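You operate a simulated robot arm through the tools that you are given. There is no shell and no other tool. Be economical: measure what you need, move in short steps, check, and stop when the job is done.

The job below is to be done with a simulated robot arm. You get a single attempt, and the scene is never put back.

JOB
Put the medium mixing shaft from the bench left of the tall mixer on the blue test card. Fetch the purple wiping pad and set it on the bench right of the warm plate. Put one of the cream jars from the weighing bench on the round plate. Push the slabs drawer shut. Stack the carton that says "box liners" from the upper shelf under the slabs drawer on top of the carton labelled "box inserts". Close the locking cupboard door. Take the pink lump and leave it on the bench in front of the mill. Take the low tub from the cooling bench and put it in the cold tray. Do these in any order. Set down upright: cream jar.

It is judged by the outcome, as a careful person would: the job done as asked, and still so three seconds after it is handed in. It fails if anything else is knocked over, pushed out of place, dropped, spilled or broken.

ROBOT AND FRAMES
A 7-joint arm with a fingered hand on a trunk, on a base that drives. Base frame: it is fixed to the floor where the robot stands at the start and does not move with it; the origin is under the middle of the robot, x ahead of it, y to its left, z up. Readings come in cm, degrees, newtons and seconds.
Its first joint turns from -69.0 to 172.0 degrees. Places, roughly: bench in front of the mill [50, -140, 90]; bench right of the warm plate [0, -240, 90]; blue test card [-50, -250, 100]; box inserts carton, box liners carton, wrap sheets [-225, 275, 50]; cold tray [-10, -230, 90]; cream jar [75, 175, 100]; locking cupboard door [-10, -190, 50]; low tub [-75, -250, 100]; medium mixing shaft (5x5x12 cm) [80, 20, 90]; pink lump (5x5x3 cm) [-10, -240, 90]; purple wiping pad (7x5x3 cm) [70, 50, 90]; round plate (12x12x2 cm) [-250, 360, 90]; slabs drawer [-210, 280, 80]. Payload 3.4 kg.
The tool frame sits at the grasp point between the pads (the TCP): z along the fingers, y along the line on which they close. The tips reach 2.5 cm beyond it. The gripper opens to 8.8 cm. The gripper's body begins 2.9 cm behind the TCP. The gripper is a hand of 4 fingers: y runs from the thumb to the fingers, the wrist lies at [-1.3, -9.7, -16.2] in the tool frame, and closing takes about 1.5 s.
Orientation is that of the tool frame in the base frame, as a unit quaternion [w, x, y, z]. With the fingers straight down and the wrist toward the robot, the tool's x, y and z point along [0, 1, 0], [1, 0, 0] and [0, 0, -1] of the base frame.

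CONTROLS
- The arm moves only by the tool send_rows. Its arguments are lists of equal length, an entry for each row: "delta_pos": the shift along the tool's x, y, z in cm, a list of three; "angular": the turn, a rotation vector about the tool's x, y, z in degrees, a list of three; "jaw": the closure in counts, from 0 (fully open) to 255 (shut). In form: {"delta_pos": [[tx, ty, tz], ...], "angular": [[wx, wy, wz], ...], "jaw": [jaw, ...]}. A call has 1 to 8 rows; each row is the pose to reach, as a shift and turn from the pose commanded when the call began, along the tool's axes at that moment. Each row takes 0.2 s and may step no farther than 5 cm and 8.6 degrees from the row before; otherwise, or with a gripper value out of range, the whole call is refused. A pose out of reach is approached as far as the arm can. The call stops where the force on the tool passes 40 N (or 10 N more than at its start, if that is more) or the arm is blocked; 0.2 s more then pass. The fingers move at their own pace (about 10.8 cm/s each) and stop on an object; they squeeze with about 32 N. The grip force told is the motor's: it shows also when the fingers shut on nothing. Time passes only in rows, and 0.2 s behind the last, so rows that repeat a pose let the fingers close. The reply holds the time, the measured pose of the TCP, the force on the tool along the base axes, the opening and the grip force, in the units named above and with some noise, with the torque about the TCP (base axes, N m) and any sound that the robot's microphone picked up.
- Cameras (640 x 400 px; columns grow to the right, rows downward): "scene" is now at [12.94, 4.76, 122.49]; the picture's right is [0.50, -0.86, 0.00], its down [-0.14, -0.08, -0.99] and it looks along [0.85, 0.50, -0.16] (base axes); focal length 259 px, centre (320, 200). "wrist" rides on the gripper at [6.4, -8.3, -9.8] in the tool frame; the picture's right is [-0.62, 0.37, -0.69], its down [-0.71, -0.63, 0.30] and it looks along [-0.33, 0.68, 0.65] (tool axes); focal length 265 px, centre (320, 200). There is no depth. A picture from a camera that has moved, and an enlarged one, comes with that camera's place and axes in the base frame and with its lens.
- grab_frame(camera): a new picture of that camera. It takes no simulated time.
- slide_trunk(by): slides the trunk up (or, below 0, down) by that many cm; the arm and the scene camera ride with it, the base frame stays. It gives what a move gives, with no picture.
- drive_base(legs): drives the robot by 1 to 6 legs, each [ahead, left, turn to the left] in cm, cm and degrees, along the robot's own axes; the way and the turn of a leg run together, so that a leg with both is an arc; at most 150 cm and 180 degrees a leg. The arm and the cameras ride along, it lands a little off, and it stops where it bumps. It gives what a move gives.
- hand_shape(shape): the hand has 4 fingers and takes this shape, open, in about a second: jaw (thumb against the fingers, like two jaws); tri (thumb and two fingers); tip (a fingertip pinch); poke (one finger out to press); point (the index stretched); flat (the hand flat); cup (the hand cupped); fist (a fist). The gripper value then closes the fingers along that shape, each until it touches; the sizes above hold for jaw. It gives what a move gives, with no picture.
- aim_head(pan, tilt): turns the head with the scene camera to pan (to the left, within 86 degrees either way) and tilt (down, from -29 to 69), counted from straight ahead of the robot. It gives what a move gives.
- zoom(camera, box): a new picture of the part [left, top, right, bottom] of that camera's present view, enlarged. It takes no simulated time.
- finish_job(): hands the job in; it is judged then, once.

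Work in short steps. Places have to be worked out from the pictures, the camera data and where the tool is seen: move nearer, look again, correct. Check each grasp and each placing, and mend what went wrong. You have 207 turns and 184 pictures in all, those below and enlarged ones among them. Open the gripper and draw the arm clear of the work before you hand the job in, unless the task says otherwise; then end with one line.

The tools are called after "Request:" as name(argument=value, ...) on one line, values as JSON. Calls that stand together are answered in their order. send_rows: Moves the arm, as the interface text tells. Its arguments: {"type":"object","properties":{"delta_pos":{"type":"array","items":{"type":"array","items":{"type":"number"}}},"angular":{"type":"array","items":{"type":"array","items":{"type":"number"}}},"jaw":{"type":"array","items":{"type":"number"}}},"required":["delta_pos","angular","jaw"]} The other tools are called the same way: slide_trunk (by) slides the trunk up or down; hand_shape (shape) gives the hand a shape; drive_base (legs) drives the base; aim_head (pan, tilt) turns the head that bears the scene camera; grab_frame (camera) takes a picture; zoom (camera, box) takes an enlarged picture of a part of a camera's view; finish_job () hands the job in.

At the start:

```text
time_s: 0.0
eef_pos: [40.31, 16.17, 112.92]
ee_rot: [-0.024, 0.721, 0.692, 0.029]
force: [-0.8, -0.4, -0.6]
ft_torque: [0.01, -0.03, -0.02]
gripper_width: 8.77
grip_force: 0.1
shape: jaw
trunk travel left (down, up): [-48.7, 35.3]
robot x, y, heading: [-0.02, 0.35, 0.3]
head pan, tilt: [30.2, 9.4]
```

scene: 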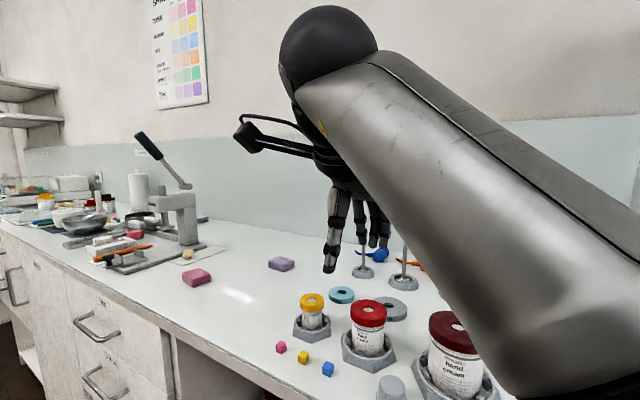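
wrist: 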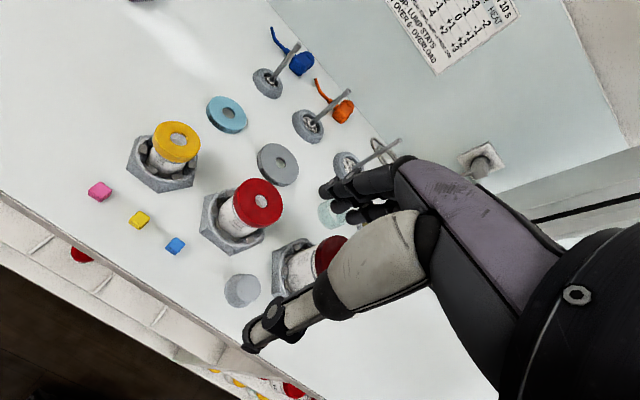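

The first picture shows the bench ahead with shafts, jars and pads. I look around with the head, to the right first.

Request:
aim_head(pan=-20, tilt=20)

Request:
grab_frame(camera="scene")

Request:
aim_head(pan=-75, tilt=15)

Request:
grab_frame(camera="scene")

Request:
aim_head(pan=80, tilt=15)

Request:
grab_frame(camera="scene")

```text
time_s: 1.2
eef_pos: [40.52, 15.98, 112.97]
ee_rot: [-0.027, 0.721, 0.691, 0.031]
force: [0.7, -0.9, -0.7]
ft_torque: [0.0, -0.01, 0.02]
gripper_width: 8.75
grip_force: 0.1
shape: jaw
trunk travel left (down, up): [-48.7, 35.3]
robot x, y, heading: [-0.16, -0.05, -0.3]
head pan, tilt: [-20.0, 20.0]
```

```text
181 pictures are left
camera scene: at [13.67, -3.09, 120.76], right [-0.34, -0.94, 0.0], down [-0.32, 0.12, -0.94], along [0.88, -0.32, -0.34], focal length 259 px, centre (320, 200)
```

scene: 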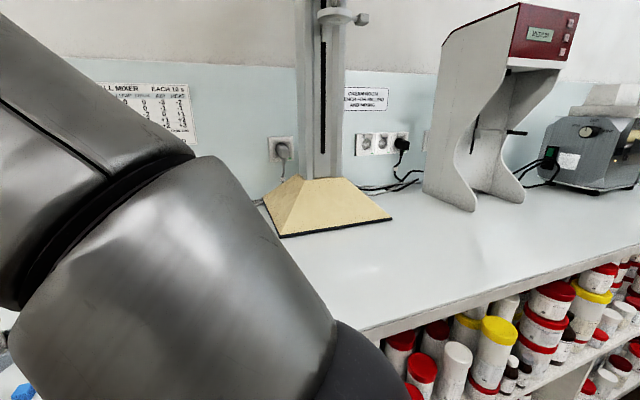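

```text
time_s: 2.4
eef_pos: [40.66, 16.01, 112.98]
ee_rot: [-0.027, 0.721, 0.691, 0.029]
force: [-0.1, -0.6, -1.3]
ft_torque: [-0.03, -0.02, 0.0]
gripper_width: 8.78
grip_force: 0.1
shape: jaw
trunk travel left (down, up): [-48.7, 35.3]
robot x, y, heading: [0.1, 0.22, -0.1]
head pan, tilt: [-75.0, 15.0]
```

```text
180 pictures are left
camera scene: at [7.34, -8.93, 121.58], right [-0.97, -0.26, 0.0], down [-0.07, 0.25, -0.97], along [0.25, -0.93, -0.26], focal length 259 px, centre (320, 200)
```

scene: 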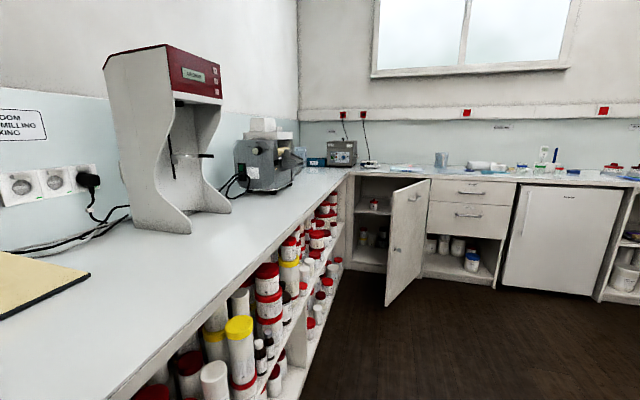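

```text
time_s: 4.8
eef_pos: [40.5, 15.99, 113.09]
ee_rot: [-0.027, 0.721, 0.691, 0.031]
force: [-0.1, 0.5, -0.4]
ft_torque: [-0.01, 0.0, -0.02]
gripper_width: 8.76
grip_force: 0.1
shape: jaw
trunk travel left (down, up): [-48.7, 35.3]
robot x, y, heading: [0.31, -0.13, -0.2]
head pan, tilt: [80.0, 15.0]
```

```text
179 pictures are left
camera scene: at [6.54, 9.29, 121.58], right [0.98, -0.17, 0.0], down [-0.05, -0.25, -0.97], along [0.17, 0.95, -0.26], focal length 259 px, centre (320, 200)
```

scene: 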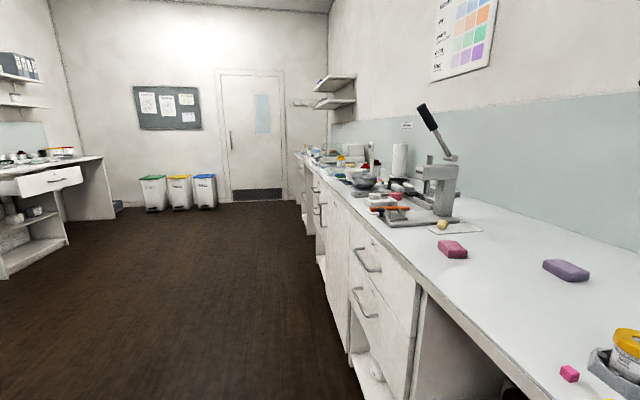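

The layout is clear: mixing bench ahead, cooling bench at y≈-240, third bench behind left. I zoom on the shafts.

Request:
zoom(camera="wrist", box=[180, 0, 440, 220])

Request:
aim_head(pan=20, tilt=25)

Request:
grab_frame(camera="scene")

```text
1.82 times, centred on (310, 110) of wrist
camera zoom: at [32.41, 21.92, 123.16], right [0.34, -0.69, 0.64], down [-0.66, -0.66, -0.36], along [0.67, -0.3, -0.67], focal length 483 px, centre (338, 364)
```

zoom: 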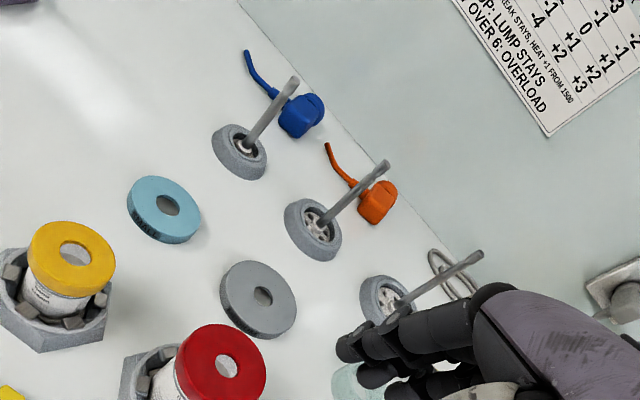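

```text
time_s: 6.1
eef_pos: [40.57, 16.06, 113.04]
ee_rot: [-0.026, 0.722, 0.691, 0.03]
force: [-0.8, -0.4, -0.4]
ft_torque: [0.03, -0.03, -0.01]
gripper_width: 8.75
grip_force: 0.1
shape: jaw
trunk travel left (down, up): [-48.7, 35.3]
robot x, y, heading: [-0.16, 0.03, 0.0]
head pan, tilt: [20.0, 25.0]
```

```text
177 pictures are left
camera scene: at [13.57, 3.25, 119.96], right [0.34, -0.94, 0.0], down [-0.4, -0.14, -0.91], along [0.85, 0.31, -0.42], focal length 259 px, centre (320, 200)
```

scene: 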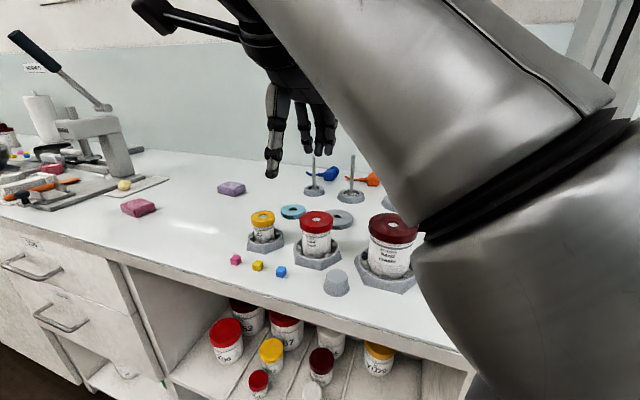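

The middle shaft (by the orange bulb) at about (78, 17.5) is the medium one. I drive 15 cm ahead to bring it in reach and look again.

Request:
drive_base(legs=[[15, 0, 0]])

Request:
grab_frame(camera="wrist")

Request:
grab_frame(camera="scene")

```text
time_s: 7.5
eef_pos: [55.51, 15.86, 112.9]
ee_rot: [-0.027, 0.722, 0.691, 0.03]
force: [0.3, -0.5, -1.2]
ft_torque: [-0.05, 0.0, -0.01]
gripper_width: 8.77
grip_force: 0.1
shape: jaw
trunk travel left (down, up): [-48.7, 35.3]
robot x, y, heading: [15.03, 0.16, -0.0]
head pan, tilt: [20.0, 25.0]
```

```text
176 pictures are left
camera wrist: at [47.44, 21.89, 123.13], right [0.34, -0.69, 0.64], down [-0.66, -0.66, -0.36], along [0.67, -0.3, -0.68], focal length 265 px, centre (320, 200)
```

wrist: 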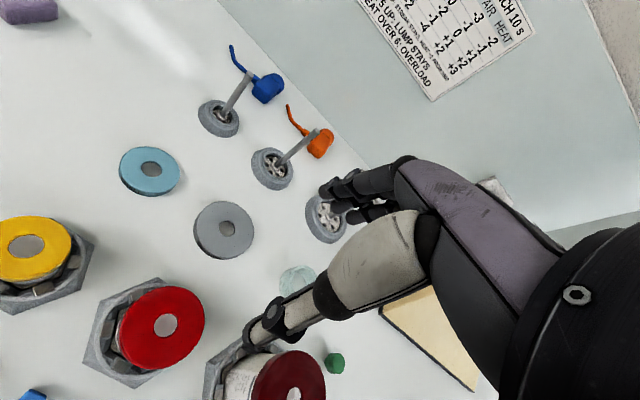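

```text
175 pictures are left
camera scene: at [28.57, 3.22, 119.94], right [0.34, -0.94, 0.0], down [-0.4, -0.14, -0.91], along [0.85, 0.31, -0.42], focal length 259 px, centre (320, 200)
```

scene: 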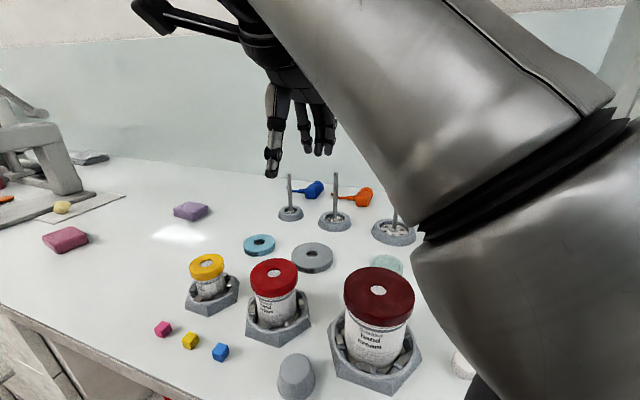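

Middle shaft triangulates to (78.1, 17.7), rod top z≈101. I drive a bit nearer, then move the hand over the rod.

Request:
drive_base(legs=[[6, 0, 0]])

Request:
send_rows(delta_pos=[[0.4, 4, 0], [0.8, 8, 0], [1.2, 12, 0], [1.6, 16, 0]], angular=[[0, 0, 0], [0, 0, 0], [0, 0, 0], [0, 0, 0]], jaw=[60, 60, 60, 60])

Request:
grab_frame(camera="wrist")

Request:
grab_frame(camera="scene")

```text
time_s: 8.6
eef_pos: [59.08, 15.7, 113.16]
ee_rot: [-0.027, 0.723, 0.689, 0.032]
force: [0.6, -0.7, -0.5]
ft_torque: [-0.01, -0.01, 0.02]
gripper_width: 8.75
grip_force: 0.0
shape: jaw
trunk travel left (down, up): [-48.7, 35.3]
robot x, y, heading: [18.47, -0.07, -0.3]
head pan, tilt: [20.0, 25.0]
stopped in leg 1: the robot was blocked; the commanded pose is now the measured one
```

```text
time_s: 9.6
eef_pos: [69.63, 11.05, 109.03]
ee_rot: [-0.027, 0.723, 0.69, 0.027]
force: [0.2, -0.5, -0.5]
ft_torque: [0.02, 0.09, 0.03]
gripper_width: 6.75
grip_force: 0.1
shape: jaw
out of reach, approached as far as the arm can: row 1, 2, 3, 4
trunk travel left (down, up): [-48.7, 35.3]
robot x, y, heading: [18.02, -0.16, 0.1]
head pan, tilt: [20.0, 25.0]
```

```text
174 pictures are left
camera wrist: at [61.63, 17.09, 119.21], right [0.34, -0.69, 0.64], down [-0.66, -0.66, -0.36], along [0.67, -0.31, -0.68], focal length 265 px, centre (320, 200)
```

wrist: 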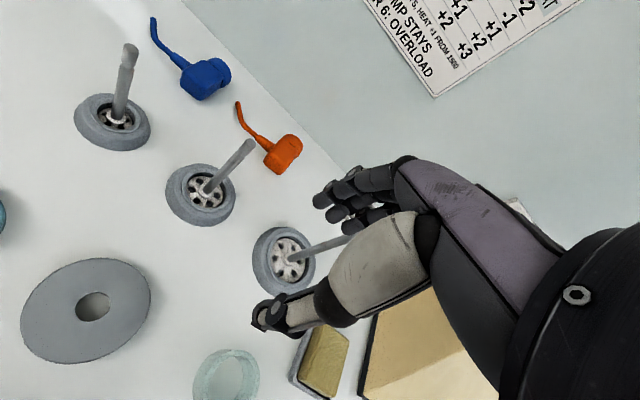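

```text
173 pictures are left
camera scene: at [32.49, 3.33, 119.88], right [0.34, -0.94, 0.0], down [-0.4, -0.14, -0.9], along [0.85, 0.31, -0.43], focal length 259 px, centre (320, 200)
```

scene: 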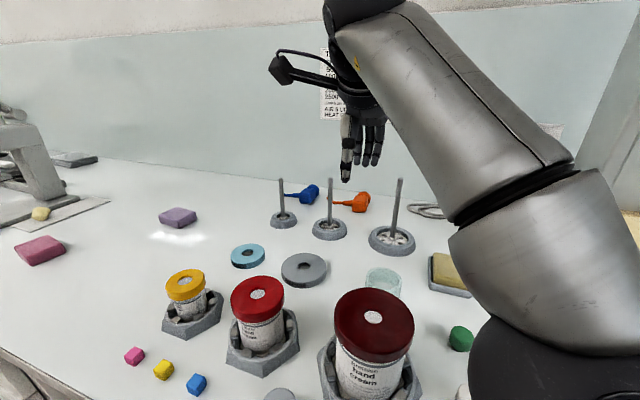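

The base is blocked at x≈18 and the arm stops short at this height. I raise the trunk 12 cm so the arm works lower relative to its shoulder, then move toward the rod.

Request:
slide_trunk(by=12)

Request:
send_rows(delta_pos=[[1.5, 2, 3], [3, 4, 6], [4.5, 6, 9], [6, 8, 12], [6.6, 8.5, 12]], angular=[[0, 0, 0], [0, 0, 0], [0, 0, 0], [0, 0, 0], [0, 0, 0]], jaw=[60, 60, 60, 60, 60])

```text
time_s: 11.1
eef_pos: [69.19, 10.73, 121.52]
ee_rot: [-0.027, 0.723, 0.689, 0.032]
force: [-0.3, -0.9, -0.3]
ft_torque: [-0.01, -0.01, 0.01]
gripper_width: 6.77
grip_force: 0.1
shape: jaw
trunk travel left (down, up): [-60.7, 23.3]
robot x, y, heading: [18.16, -0.05, -0.4]
head pan, tilt: [20.0, 25.0]
```

```text
time_s: 12.3
eef_pos: [76.02, 16.16, 109.85]
ee_rot: [-0.036, 0.731, 0.681, 0.041]
force: [0.6, -0.6, 0.5]
ft_torque: [-0.02, -0.02, -0.04]
gripper_width: 6.78
grip_force: 0.0
shape: jaw
out of reach, approached as far as the arm can: row 2, 3, 4, 5
trunk travel left (down, up): [-60.7, 23.3]
robot x, y, heading: [18.25, 0.29, 0.0]
head pan, tilt: [20.0, 25.0]
```

Nearly there at (76, 16, 110). I raise the trunk 10 more and come down to z≈105 over the rod, straightening the small tilt.

Request:
slide_trunk(by=10)

Request:
send_rows(delta_pos=[[0, 0.5, 4], [0, 1, 8], [0, 1.5, 12], [0, 1.95, 15], [0, 1.95, 15]], angular=[[0, -2, 0], [0, -4, 0], [0, -6, 0], [0, -6, 0], [0, -6, 0]], jaw=[60, 60, 60, 60, 60])

Request:
grab_frame(camera="wrist")

Request:
grab_frame(camera="scene")

```text
time_s: 13.6
eef_pos: [76.16, 16.13, 119.49]
ee_rot: [-0.034, 0.732, 0.68, 0.036]
force: [0.3, -0.1, 0.1]
ft_torque: [0.01, -0.01, -0.01]
gripper_width: 6.77
grip_force: 0.1
shape: jaw
trunk travel left (down, up): [-70.7, 13.3]
robot x, y, heading: [18.55, 0.09, -0.4]
head pan, tilt: [20.0, 25.0]
```

```text
time_s: 14.8
eef_pos: [77.08, 18.72, 104.25]
ee_rot: [0.009, 0.724, 0.69, -0.005]
force: [0.7, 0.6, -0.8]
ft_torque: [0.03, -0.02, -0.02]
gripper_width: 6.76
grip_force: 0.1
shape: jaw
trunk travel left (down, up): [-70.7, 13.3]
robot x, y, heading: [18.45, -0.07, -0.3]
head pan, tilt: [20.0, 25.0]
```

```text
172 pictures are left
camera wrist: at [69.06, 25.67, 113.76], right [0.33, -0.62, 0.71], down [-0.66, -0.69, -0.29], along [0.67, -0.37, -0.64], focal length 265 px, centre (320, 200)
```

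wrist: 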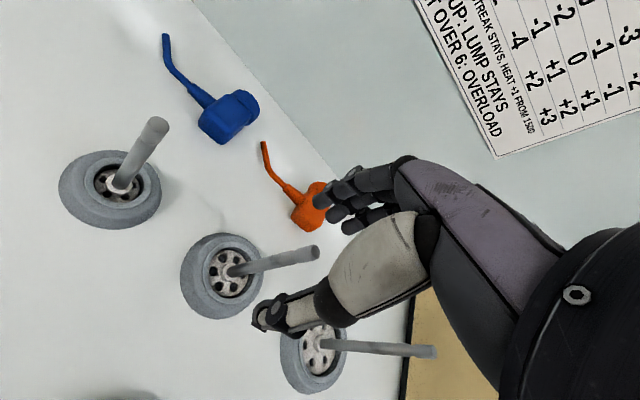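

```text
171 pictures are left
camera scene: at [31.94, 3.26, 141.96], right [0.34, -0.94, 0.0], down [-0.4, -0.14, -0.91], along [0.85, 0.31, -0.42], focal length 259 px, centre (320, 200)
```

scene: 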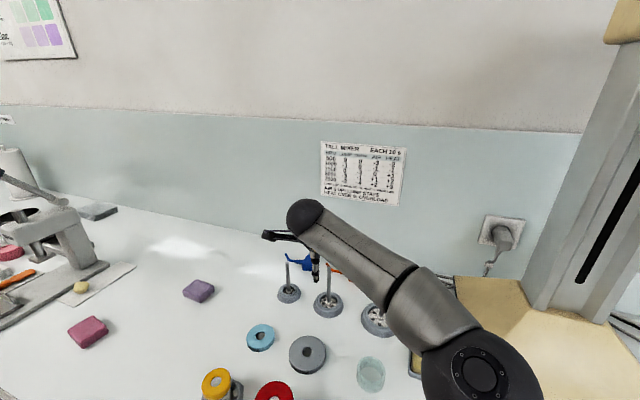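

Rod appears at (78.6, 17.0), TCP at (77.1, 18.7). I shift over it and then descend to z≈97.

Request:
send_rows(delta_pos=[[-0.9, 0.8, 0], [-1.75, 1.6, 0], [-1.75, 1.6, 2.5], [-1.75, 1.6, 5], [-1.75, 1.6, 7]], angular=[[0, 0, 0], [0, 0, 0], [0, 0, 0], [0, 0, 0], [0, 0, 0]], jaw=[60, 60, 60, 60, 60])

Request:
zoom(camera="wrist", box=[160, 120, 440, 400])

Request:
zoom(camera="scene", box=[240, 180, 440, 340])

```text
time_s: 16.0
eef_pos: [78.95, 16.62, 97.27]
ee_rot: [0.009, 0.724, 0.689, -0.005]
force: [0.2, 0.0, -0.3]
ft_torque: [-0.01, 0.04, -0.01]
gripper_width: 6.76
grip_force: 0.0
shape: jaw
trunk travel left (down, up): [-70.7, 13.3]
robot x, y, heading: [18.42, 0.12, -0.2]
head pan, tilt: [20.0, 25.0]
```

```text
1.43 times, centred on (300, 260) of wrist
camera zoom: at [70.93, 23.67, 106.79], right [0.33, -0.62, 0.71], down [-0.66, -0.69, -0.29], along [0.67, -0.37, -0.64], focal length 379 px, centre (349, 114)
```

zoom: 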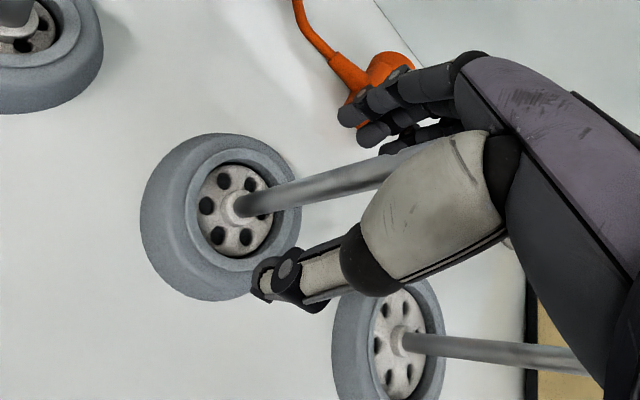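

```text
2.50 times, centred on (340, 260) of scene
camera zoom: at [32.02, 3.24, 141.95], right [0.34, -0.94, 0.0], down [-0.4, -0.14, -0.91], along [0.85, 0.31, -0.42], focal length 647 px, centre (270, 50)
```

zoom: 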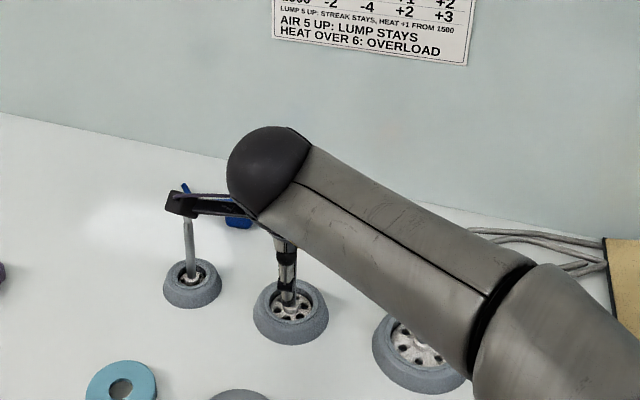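

The rod sits between thumb and fingers. I close.

Request:
send_rows(delta_pos=[[0, 0, 0], [0, 0, 0], [0, 0, 0], [0, 0, 0], [0, 0, 0], [0, 0, 0], [0, 0, 0], [0, 0, 0]], angular=[[0, 0, 0], [0, 0, 0], [0, 0, 0], [0, 0, 0], [0, 0, 0], [0, 0, 0], [0, 0, 0], [0, 0, 0]], jaw=[120, 180, 220, 255, 255, 255, 255, 255])

Request:
grab_frame(camera="wrist")

```text
time_s: 17.8
eef_pos: [78.93, 16.76, 97.32]
ee_rot: [0.009, 0.724, 0.69, -0.006]
force: [-0.4, -0.7, 0.4]
ft_torque: [0.02, 0.01, 0.03]
gripper_width: 0.03
grip_force: 32.0
shape: jaw
trunk travel left (down, up): [-70.7, 13.3]
robot x, y, heading: [18.66, -0.13, -0.0]
head pan, tilt: [20.0, 25.0]
```

```text
168 pictures are left
camera wrist: at [70.88, 23.68, 106.82], right [0.33, -0.62, 0.71], down [-0.66, -0.69, -0.29], along [0.67, -0.37, -0.64], focal length 265 px, centre (320, 200)
```

wrist: 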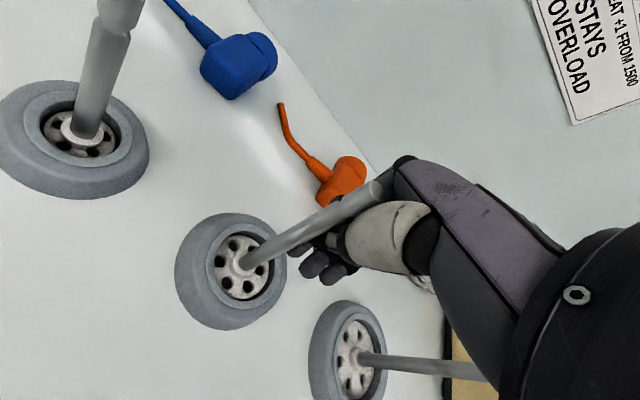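

The hand closed beside the rod: the rod is on the +y side of the fingers. I open, shift +1.3 cm in tool x, and look.

Request:
send_rows(delta_pos=[[0, 0, 0], [0, 0, 0], [0, 0, 0], [0, 0, 0], [0.5, 0, 0], [1.0, 0, 0], [1.4, 0, 0]], angular=[[0, 0, 0], [0, 0, 0], [0, 0, 0], [0, 0, 0], [0, 0, 0], [0, 0, 0], [0, 0, 0]], jaw=[60, 60, 60, 60, 60, 60, 60])

Request:
grab_frame(camera="wrist")

```text
time_s: 19.4
eef_pos: [79.0, 18.14, 97.09]
ee_rot: [0.009, 0.723, 0.69, -0.005]
force: [0.2, 0.4, -0.8]
ft_torque: [0.02, 0.02, -0.01]
gripper_width: 6.71
grip_force: 0.0
shape: jaw
trunk travel left (down, up): [-70.7, 13.3]
robot x, y, heading: [18.17, 0.19, -0.1]
head pan, tilt: [20.0, 25.0]
```

```text
167 pictures are left
camera wrist: at [70.91, 25.13, 106.71], right [0.34, -0.62, 0.71], down [-0.66, -0.69, -0.29], along [0.67, -0.37, -0.64], focal length 265 px, centre (320, 200)
```

wrist: 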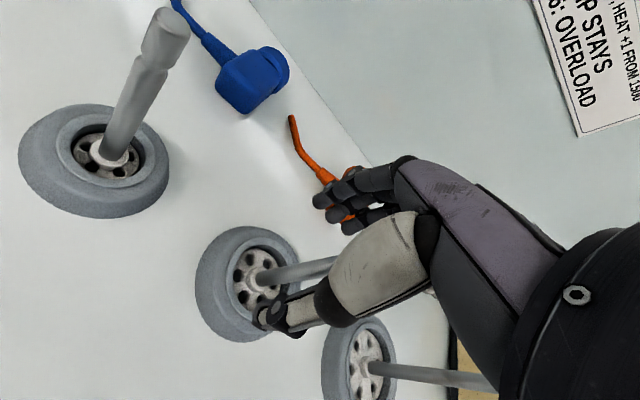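

Rod base works out to (78.0, 17.3); I shift back 0.5 cm to y≈17.6 and close.

Request:
send_rows(delta_pos=[[-0.5, -0.5, 0], [-0.5, -0.5, 0], [-0.5, -0.5, 0], [-0.5, -0.5, 0], [-0.5, -0.5, 0], [-0.5, -0.5, 0], [-0.5, -0.5, 0], [-0.5, -0.5, 0]], angular=[[0, 0, 0], [0, 0, 0], [0, 0, 0], [0, 0, 0], [0, 0, 0], [0, 0, 0], [0, 0, 0], [0, 0, 0]], jaw=[60, 120, 180, 230, 255, 255, 255, 255])

Request:
grab_frame(camera="wrist")

```text
time_s: 21.2
eef_pos: [78.37, 17.68, 97.29]
ee_rot: [0.009, 0.724, 0.69, -0.005]
force: [-0.5, -0.5, 2.7]
ft_torque: [0.01, -0.01, 0.03]
gripper_width: 0.0
grip_force: 32.2
shape: jaw
trunk travel left (down, up): [-70.7, 13.3]
robot x, y, heading: [18.5, -0.12, -0.2]
head pan, tilt: [20.0, 25.0]
```

```text
166 pictures are left
camera wrist: at [70.36, 24.59, 106.8], right [0.33, -0.62, 0.71], down [-0.66, -0.69, -0.29], along [0.67, -0.37, -0.64], focal length 265 px, centre (320, 200)
```

wrist: 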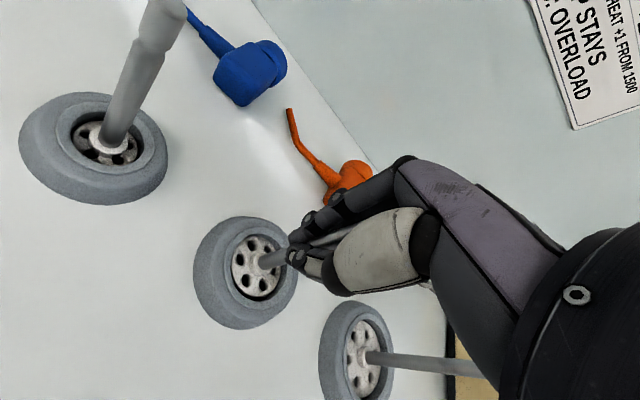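

Now the rod shows between thumb and fingers. I lift to check.

Request:
send_rows(delta_pos=[[0, 0, -2], [0, 0, -4], [0, 0, -8], [0, 0, -12]], angular=[[0, 0, 0], [0, 0, 0], [0, 0, 0], [0, 0, 0]], jaw=[255, 255, 255, 255])

Request:
grab_frame(camera="wrist")

```text
time_s: 22.2
eef_pos: [78.28, 17.98, 109.27]
ee_rot: [0.008, 0.724, 0.69, -0.006]
force: [0.0, -0.3, -0.2]
ft_torque: [0.01, 0.01, 0.05]
gripper_width: 0.01
grip_force: 31.8
shape: jaw
trunk travel left (down, up): [-70.7, 13.3]
robot x, y, heading: [18.52, 0.1, -0.1]
head pan, tilt: [20.0, 25.0]
```

```text
165 pictures are left
camera wrist: at [70.23, 24.98, 118.79], right [0.34, -0.62, 0.71], down [-0.66, -0.69, -0.29], along [0.67, -0.37, -0.64], focal length 265 px, centre (320, 200)
```

wrist: 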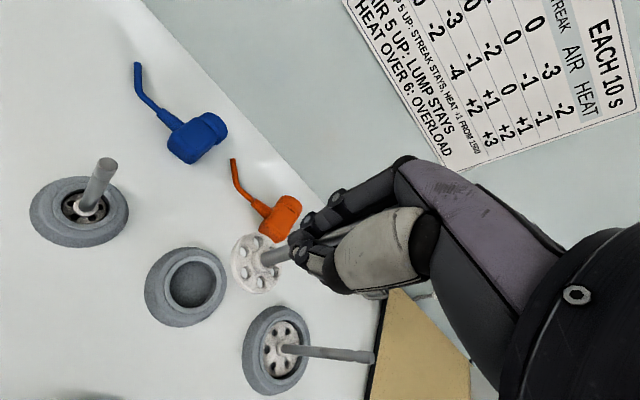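

The shaft lifted cleanly out of its ring holder. I raise the trunk, back away from the bench, turn toward the cooling bench and drive nearer.

Request:
slide_trunk(by=10)

Request:
drive_base(legs=[[-75, 0, 0], [0, 0, -90], [110, 0, 0]])

Request:
aim_head(pan=0, tilt=25)

Request:
grab_frame(camera="scene")

Request:
grab_frame(camera="wrist")

```text
time_s: 23.6
eef_pos: [78.24, 17.9, 119.15]
ee_rot: [0.009, 0.724, 0.69, -0.006]
force: [-0.2, -0.4, -0.6]
ft_torque: [-0.01, -0.01, 0.01]
gripper_width: 0.02
grip_force: 31.9
shape: jaw
trunk travel left (down, up): [-80.7, 3.3]
robot x, y, heading: [18.12, -0.07, -0.4]
head pan, tilt: [20.0, 25.0]
```

```text
time_s: 36.8
eef_pos: [-34.12, -171.68, 119.2]
ee_rot: [0.003, 1.0, -0.007, -0.011]
force: [-0.1, 0.3, -1.0]
ft_torque: [0.01, 0.0, -0.03]
gripper_width: 0.0
grip_force: 31.8
shape: jaw
trunk travel left (down, up): [-80.7, 3.3]
robot x, y, heading: [-53.93, -112.28, -88.3]
head pan, tilt: [20.0, 25.0]
```

```text
time_s: 37.6
eef_pos: [-34.17, -171.59, 119.25]
ee_rot: [0.002, 1.0, -0.007, -0.011]
force: [0.3, -0.7, -0.3]
ft_torque: [0.02, 0.0, -0.02]
gripper_width: 0.0
grip_force: 32.0
shape: jaw
trunk travel left (down, up): [-80.7, 3.3]
robot x, y, heading: [-54.07, -111.9, -88.2]
head pan, tilt: [0.0, 25.0]
```

```text
164 pictures are left
camera scene: at [-53.69, -126.4, 151.95], right [-1.0, -0.03, 0.0], down [-0.01, 0.42, -0.91], along [0.03, -0.91, -0.42], focal length 259 px, centre (320, 200)
```

scene: 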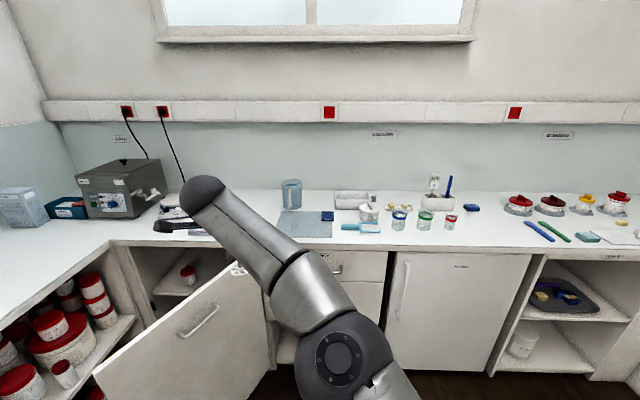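

```text
163 pictures are left
camera wrist: at [-27.37, -163.31, 128.76], right [-0.61, -0.36, 0.71], down [-0.71, 0.64, -0.29], along [-0.35, -0.68, -0.64], focal length 265 px, centre (320, 200)
```

wrist: 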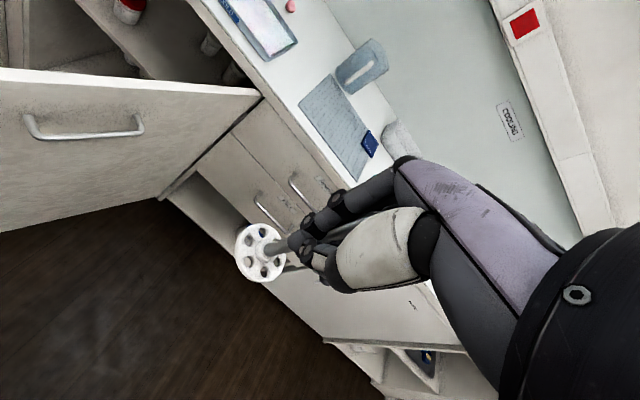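

I zoom on the cooling bench to identify card, tub, lump, tray and plate.

Request:
zoom(camera="scene", box=[260, 160, 500, 260])

Request:
zoom(camera="scene", box=[0, 140, 240, 290])

```text
2.67 times, centred on (380, 210) of scene
camera zoom: at [-53.69, -126.4, 151.95], right [-1.0, -0.03, 0.0], down [-0.01, 0.42, -0.91], along [0.03, -0.91, -0.42], focal length 690 px, centre (160, 173)
```

zoom: 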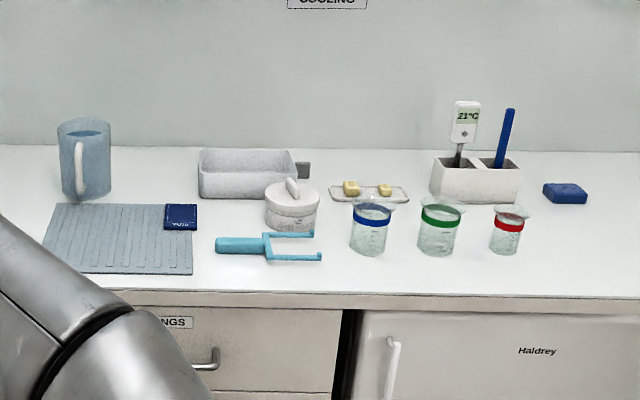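

```text
2.67 times, centred on (120, 215) of scene
camera zoom: at [-53.69, -126.4, 151.95], right [-1.0, -0.03, 0.0], down [-0.01, 0.42, -0.91], along [0.03, -0.91, -0.42], focal length 690 px, centre (853, 160)
```

zoom: 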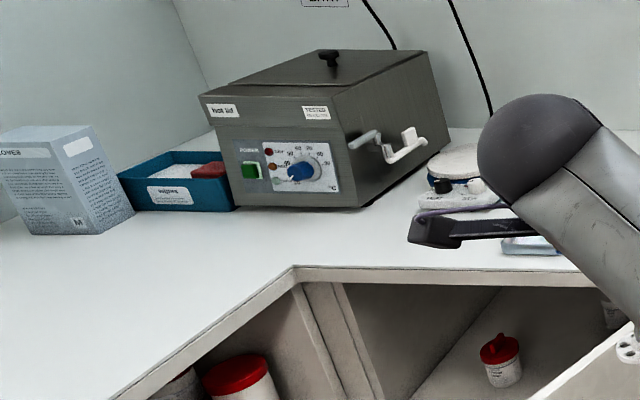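

The blue test card is the dark blue square at about (-53.6, -241.4). I strafe right and drive ahead so the hand comes over it.

Request:
drive_base(legs=[[0, -20, -1.8], [68, 0, 0]])

Request:
grab_frame(camera="scene")

Request:
grab_frame(camera="wrist")

```text
time_s: 42.5
eef_pos: [-56.8, -240.42, 119.39]
ee_rot: [0.003, 1.0, -0.027, -0.011]
force: [0.7, 0.4, -0.8]
ft_torque: [-0.01, 0.0, -0.01]
gripper_width: 0.0
grip_force: 31.5
shape: jaw
trunk travel left (down, up): [-80.7, 3.3]
robot x, y, heading: [-74.26, -180.76, -90.4]
head pan, tilt: [0.0, 25.0]
```

```text
160 pictures are left
camera scene: at [-74.35, -194.45, 151.95], right [-1.0, 0.01, 0.0], down [0.0, 0.42, -0.91], along [-0.01, -0.91, -0.42], focal length 259 px, centre (320, 200)
```

scene: 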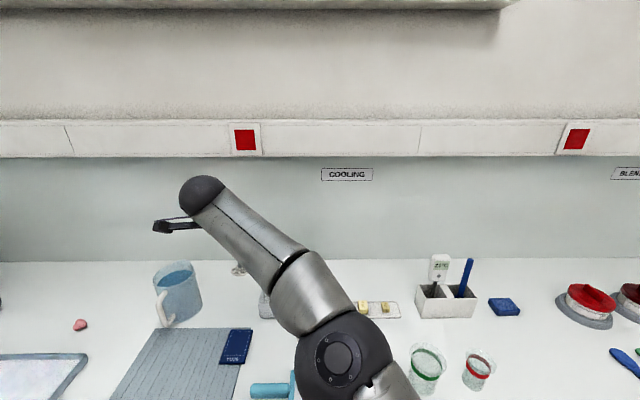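

```text
159 pictures are left
camera wrist: at [-49.59, -232.41, 128.76], right [-0.62, -0.33, 0.71], down [-0.68, 0.67, -0.29], along [-0.38, -0.67, -0.64], focal length 265 px, centre (320, 200)
```

wrist: 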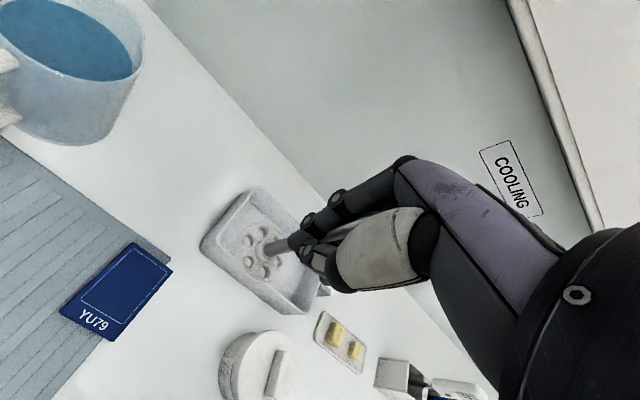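

Card centre is about (-53.6, -238.7), the shaft's foot about (-56.1, -241.2). I move over it and down to z≈101, then look.

Request:
send_rows(delta_pos=[[1.3, -1.2, 0], [2.6, -2.4, 3], [2.6, -2.4, 8], [2.6, -2.4, 13], [2.6, -2.4, 17]], angular=[[0, 0, 0], [0, 0, 0], [0, 0, 0], [0, 0, 0], [0, 0, 0]], jaw=[255, 255, 255, 255, 255])

Request:
grab_frame(camera="wrist")

Request:
zoom(camera="scene", box=[160, 240, 360, 400])

```text
time_s: 43.7
eef_pos: [-54.18, -238.11, 102.35]
ee_rot: [0.002, 1.0, -0.028, -0.01]
force: [-1.2, -0.1, -1.1]
ft_torque: [0.02, 0.0, 0.02]
gripper_width: 0.0
grip_force: 31.7
shape: jaw
trunk travel left (down, up): [-80.7, 3.3]
robot x, y, heading: [-73.89, -180.55, -90.5]
head pan, tilt: [0.0, 25.0]
```

```text
158 pictures are left
camera wrist: at [-47.04, -230.18, 111.86], right [-0.63, -0.33, 0.71], down [-0.68, 0.67, -0.29], along [-0.38, -0.67, -0.64], focal length 265 px, centre (320, 200)
```

wrist: 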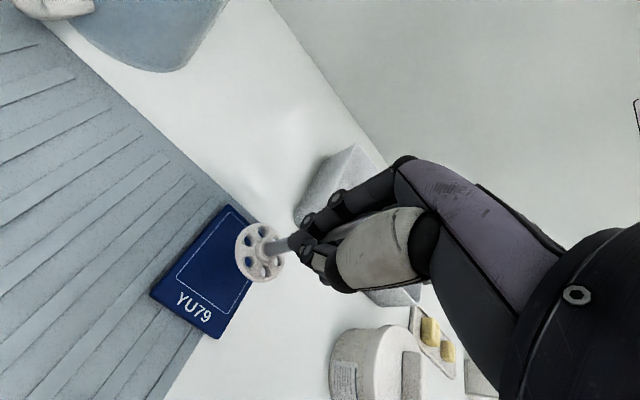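

```text
2.50 times, centred on (260, 320) of scene
camera zoom: at [-74.34, -194.51, 151.95], right [-1.0, 0.01, 0.0], down [0.0, 0.42, -0.91], along [-0.01, -0.91, -0.42], focal length 647 px, centre (470, -100)
```

zoom: 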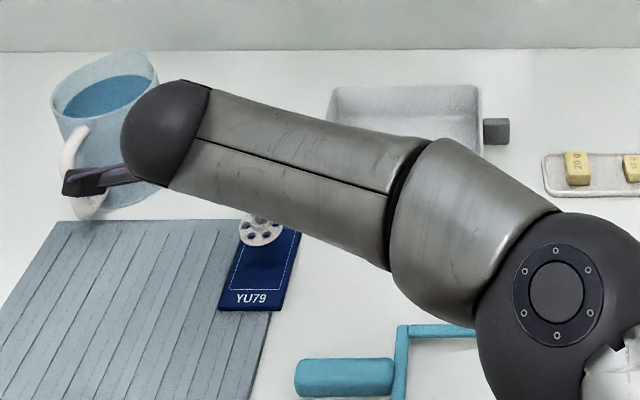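

The foot is at about (-54.3, -239.8); I shift +0.7, +1.2 and lower to just above the card.

Request:
send_rows(delta_pos=[[0.7, -1.2, 0], [0.7, -1.2, 1.5], [0.7, -1.2, 3.0], [0.7, -1.2, 4.0]], angular=[[0, 0, 0], [0, 0, 0], [0, 0, 0], [0, 0, 0]], jaw=[255, 255, 255, 255])

Request:
zoom(camera="wrist", box=[120, 140, 400, 340])

```text
time_s: 44.7
eef_pos: [-53.57, -236.95, 98.38]
ee_rot: [0.004, 1.0, -0.028, -0.01]
force: [-0.4, 0.0, 4.5]
ft_torque: [-0.11, 0.02, 0.0]
gripper_width: 0.0
grip_force: 31.6
shape: jaw
trunk travel left (down, up): [-80.7, 3.3]
robot x, y, heading: [-74.14, -180.62, -90.5]
head pan, tilt: [0.0, 25.0]
```

```text
2.00 times, centred on (260, 240) of wrist
camera zoom: at [-46.53, -228.96, 107.75], right [-0.63, -0.33, 0.71], down [-0.68, 0.67, -0.3], along [-0.38, -0.67, -0.64], focal length 531 px, centre (440, 120)
```

zoom: 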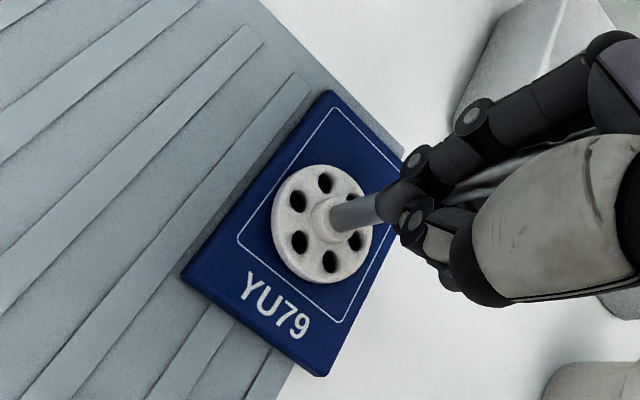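

It touches (4.5 N) squarely on the card. I release slowly, then back up.

Request:
send_rows(delta_pos=[[0, 0, 0.2], [0, 0, 0.2], [0, 0, 0.2], [0, 0, 0.2], [0, 0, 0.2], [0, 0, 0.2]], angular=[[0, 0, 0], [0, 0, 0], [0, 0, 0], [0, 0, 0], [0, 0, 0], [0, 0, 0]], jaw=[220, 180, 140, 100, 60, 40])

Request:
zoom(camera="wrist", box=[120, 140, 400, 340])

```text
time_s: 46.1
eef_pos: [-53.8, -236.82, 98.17]
ee_rot: [0.004, 1.0, -0.029, -0.009]
force: [-0.8, -1.1, 20.0]
ft_torque: [-0.18, 0.06, -0.04]
gripper_width: 7.4
grip_force: 0.1
shape: jaw
trunk travel left (down, up): [-80.7, 3.3]
robot x, y, heading: [-74.04, -180.7, -90.8]
head pan, tilt: [0.0, 25.0]
```

```text
2.00 times, centred on (260, 240) of wrist
camera zoom: at [-46.66, -228.88, 107.66], right [-0.63, -0.33, 0.71], down [-0.68, 0.67, -0.3], along [-0.38, -0.67, -0.64], focal length 531 px, centre (440, 120)
```

zoom: 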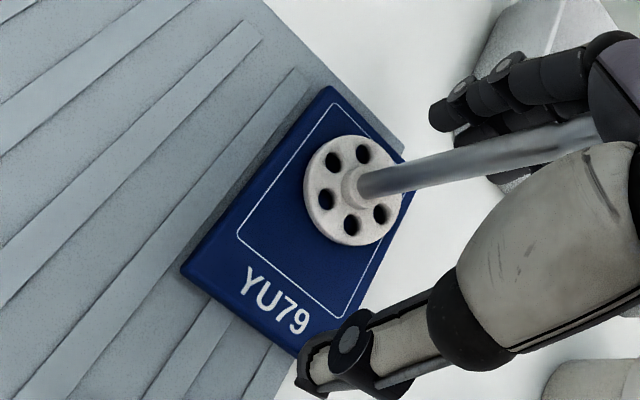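

The rod's top presses against the palm (20 N), so I lift straight up slowly.

Request:
send_rows(delta_pos=[[0, 0, -0.3], [0, 0, -0.6], [0, 0, -1], [0, 0, -1.5]], angular=[[0, 0, 0], [0, 0, 0], [0, 0, 0], [0, 0, 0]], jaw=[40, 40, 40, 40])

Request:
zoom(camera="wrist", box=[120, 140, 400, 340])

```text
time_s: 47.1
eef_pos: [-53.58, -236.99, 99.49]
ee_rot: [0.002, 1.0, -0.027, -0.01]
force: [-1.2, -0.4, 0.5]
ft_torque: [-0.02, -0.01, -0.04]
gripper_width: 7.42
grip_force: 0.0
shape: jaw
trunk travel left (down, up): [-80.7, 3.3]
robot x, y, heading: [-74.05, -180.25, -90.6]
head pan, tilt: [0.0, 25.0]
```

```text
2.00 times, centred on (260, 240) of wrist
camera zoom: at [-46.56, -229.04, 108.95], right [-0.62, -0.33, 0.71], down [-0.68, 0.67, -0.29], along [-0.38, -0.67, -0.64], focal length 531 px, centre (440, 120)
```

zoom: 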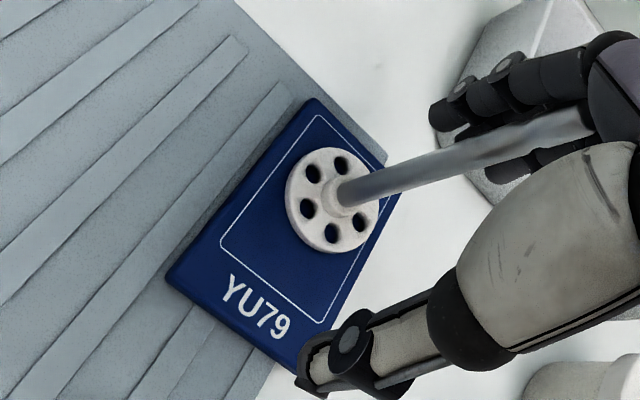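

The shaft stands free on the card. I raise the hand clear and look from both cameras.

Request:
send_rows(delta_pos=[[0, 0, -2], [0, 0, -5], [0, 0, -9], [0, 0, -13]], angular=[[0, 0, 0], [0, 0, 0], [0, 0, 0], [0, 0, 0]], jaw=[40, 40, 40, 40])

Request:
grab_frame(camera="wrist")

```text
time_s: 48.1
eef_pos: [-53.24, -236.86, 112.6]
ee_rot: [0.002, 1.0, -0.028, -0.01]
force: [0.1, 0.8, -0.1]
ft_torque: [0.02, -0.01, 0.01]
gripper_width: 7.42
grip_force: 0.0
shape: jaw
trunk travel left (down, up): [-80.7, 3.3]
robot x, y, heading: [-74.54, -180.34, -90.2]
head pan, tilt: [0.0, 25.0]
```

```text
153 pictures are left
camera wrist: at [-46.17, -228.9, 122.1], right [-0.63, -0.33, 0.71], down [-0.68, 0.67, -0.29], along [-0.38, -0.67, -0.64], focal length 265 px, centre (320, 200)
```

wrist: 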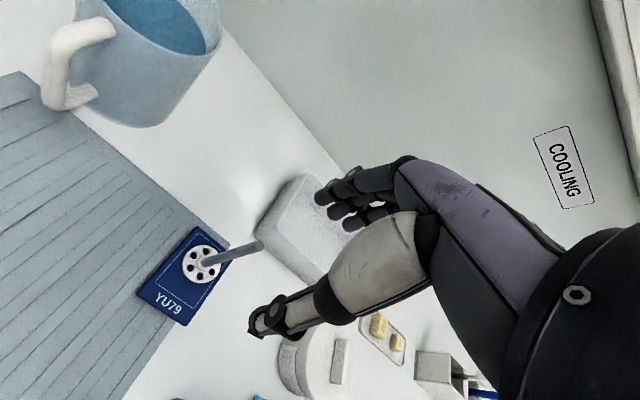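

Shaft done. Next the low tub: I strafe right 18 cm, and look at the tub candidates.

Request:
drive_base(legs=[[0, -18, 0]])

Request:
grab_frame(camera="wrist")

Request:
aim_head(pan=15, tilt=40)

Request:
grab_frame(camera="scene")

```text
time_s: 49.6
eef_pos: [-71.19, -236.52, 112.52]
ee_rot: [0.002, 1.0, -0.027, -0.01]
force: [-0.3, -0.4, 0.1]
ft_torque: [0.0, 0.02, -0.01]
gripper_width: 7.4
grip_force: 0.0
shape: jaw
trunk travel left (down, up): [-80.7, 3.3]
robot x, y, heading: [-92.26, -179.97, -90.6]
head pan, tilt: [0.0, 25.0]
```

```text
152 pictures are left
camera wrist: at [-63.96, -228.71, 122.03], right [-0.62, -0.33, 0.71], down [-0.69, 0.67, -0.29], along [-0.37, -0.67, -0.64], focal length 265 px, centre (320, 200)
```

wrist: 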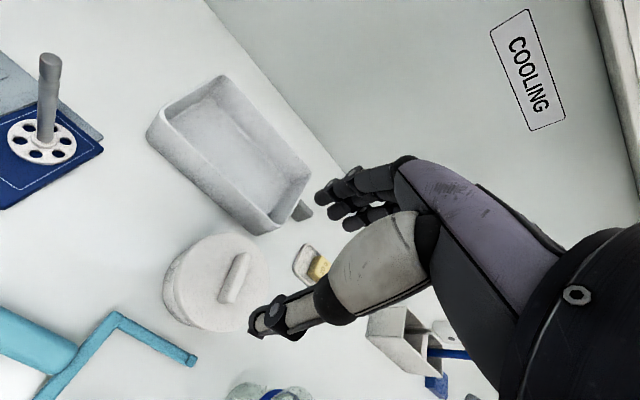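

```text
time_s: 50.4
eef_pos: [-70.96, -236.66, 112.47]
ee_rot: [0.002, 1.0, -0.026, -0.01]
force: [-0.4, 0.0, -0.5]
ft_torque: [-0.02, -0.04, -0.03]
gripper_width: 7.39
grip_force: 0.2
shape: jaw
trunk travel left (down, up): [-80.7, 3.3]
robot x, y, heading: [-92.33, -180.28, -90.2]
head pan, tilt: [15.0, 40.0]
```

```text
151 pictures are left
camera scene: at [-89.98, -193.27, 149.63], right [-0.97, -0.25, 0.0], down [-0.16, 0.62, -0.77], along [0.19, -0.74, -0.64], focal length 259 px, centre (320, 200)
```

scene: 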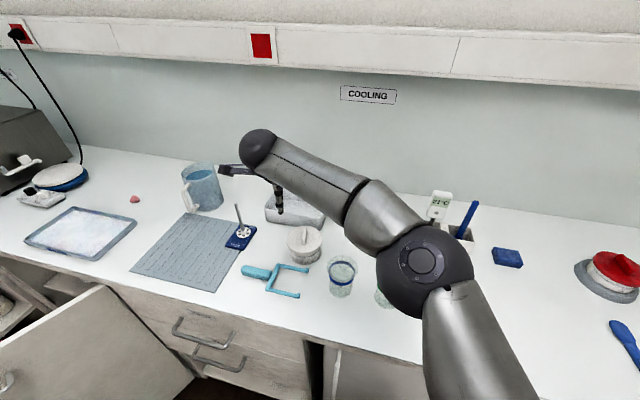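

I zoom on the round lidded tub and the rectangular vessel to decide which is the low tub.

Request:
zoom(camera="scene", box=[230, 170, 370, 300])

Request:
zoom(camera="wrist", box=[120, 60, 340, 360])

Request:
zoom(camera="scene", box=[0, 140, 260, 300])

```text
3.08 times, centred on (300, 235) of scene
camera zoom: at [-89.98, -193.27, 149.63], right [-0.97, -0.25, 0.0], down [-0.16, 0.62, -0.77], along [0.19, -0.74, -0.64], focal length 796 px, centre (382, 92)
```

zoom: 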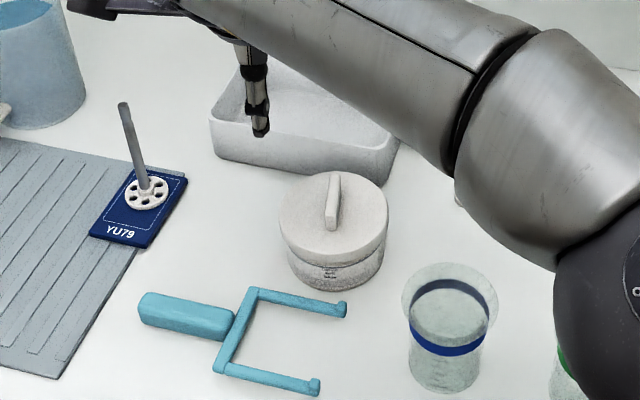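

```text
1.33 times, centred on (230, 210) of wrist
camera zoom: at [-63.91, -228.72, 122.02], right [-0.62, -0.33, 0.71], down [-0.69, 0.67, -0.29], along [-0.37, -0.67, -0.64], focal length 354 px, centre (440, 187)
```

zoom: 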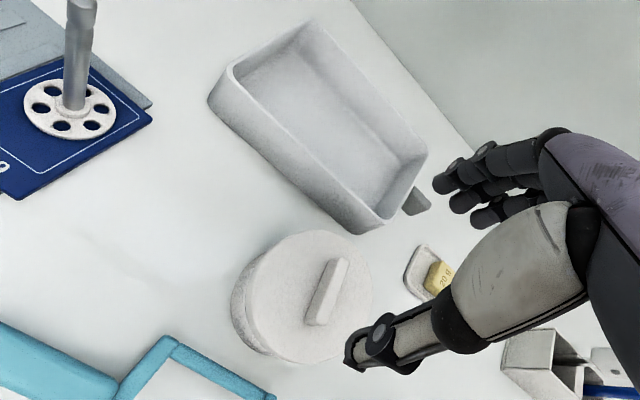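

```text
2.46 times, centred on (130, 220) of scene
camera zoom: at [-89.98, -193.27, 149.63], right [-0.97, -0.25, 0.0], down [-0.16, 0.62, -0.77], along [0.19, -0.74, -0.64], focal length 637 px, centre (788, 151)
```

zoom: 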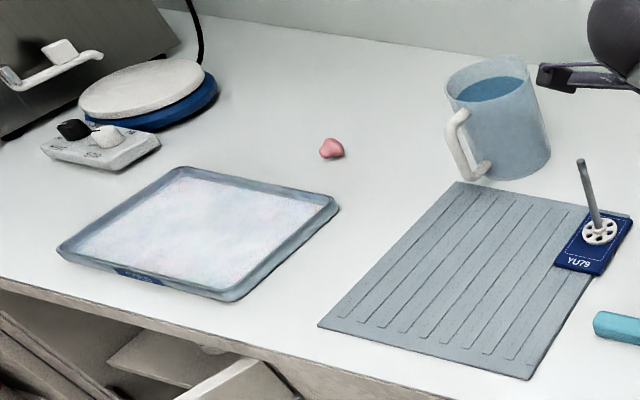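

I zoom tightly on the round container's label.

Request:
zoom(camera="scene", box=[280, 220, 330, 270])

```text
8.00 times, centred on (305, 245) of scene
camera zoom: at [-89.98, -193.27, 149.63], right [-0.97, -0.25, 0.0], down [-0.16, 0.62, -0.77], along [0.19, -0.74, -0.64], focal length 2070 px, centre (440, -160)
```

zoom: 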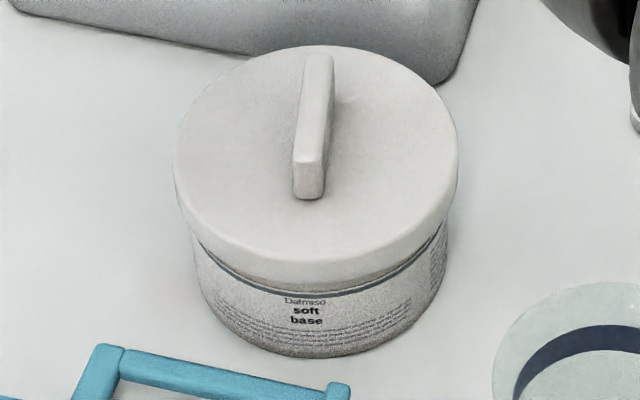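

The round one is a product tub ("soft base") with a bar on its lid, so it is the low tub, at about (-73.9, -238.7), bar 14° off the y axis. I reposition the base and turn the hand 76° to close across the bar.

Request:
drive_base(legs=[[7, 18, 0]])

Request:
send_rows(delta_pos=[[0, 0, 0], [0, -1, 0], [0, -2, 0], [0, -3, 0], [0, -4, 0], [0, -5, 0], [0, -6, 0], [0, -7, 0]], angular=[[0, 0, 8.5], [0, 0, 17], [0, 0, 25.5], [0, 0, 34], [0, 0, 42.5], [0, 0, 51], [0, 0, 59.5], [0, 0, 68]], jaw=[40, 40, 40, 40, 40, 40, 40, 40])

```text
time_s: 52.0
eef_pos: [-53.29, -243.93, 112.53]
ee_rot: [0.002, 1.0, -0.028, -0.011]
force: [0.9, -0.2, -0.3]
ft_torque: [-0.02, 0.03, 0.0]
gripper_width: 7.41
grip_force: 0.1
shape: jaw
trunk travel left (down, up): [-80.7, 3.3]
robot x, y, heading: [-74.31, -187.2, -90.2]
head pan, tilt: [15.0, 40.0]
```

```text
time_s: 53.8
eef_pos: [-59.15, -234.06, 111.63]
ee_rot: [0.009, 0.813, -0.582, -0.007]
force: [0.0, -0.1, -0.2]
ft_torque: [-0.01, 0.0, -0.01]
gripper_width: 7.39
grip_force: 0.0
shape: jaw
out of reach, approached as far as the arm can: row 2, 3, 4, 5, 6, 7, 8
trunk travel left (down, up): [-80.7, 3.3]
robot x, y, heading: [-74.27, -187.19, -90.3]
head pan, tilt: [15.0, 40.0]
```

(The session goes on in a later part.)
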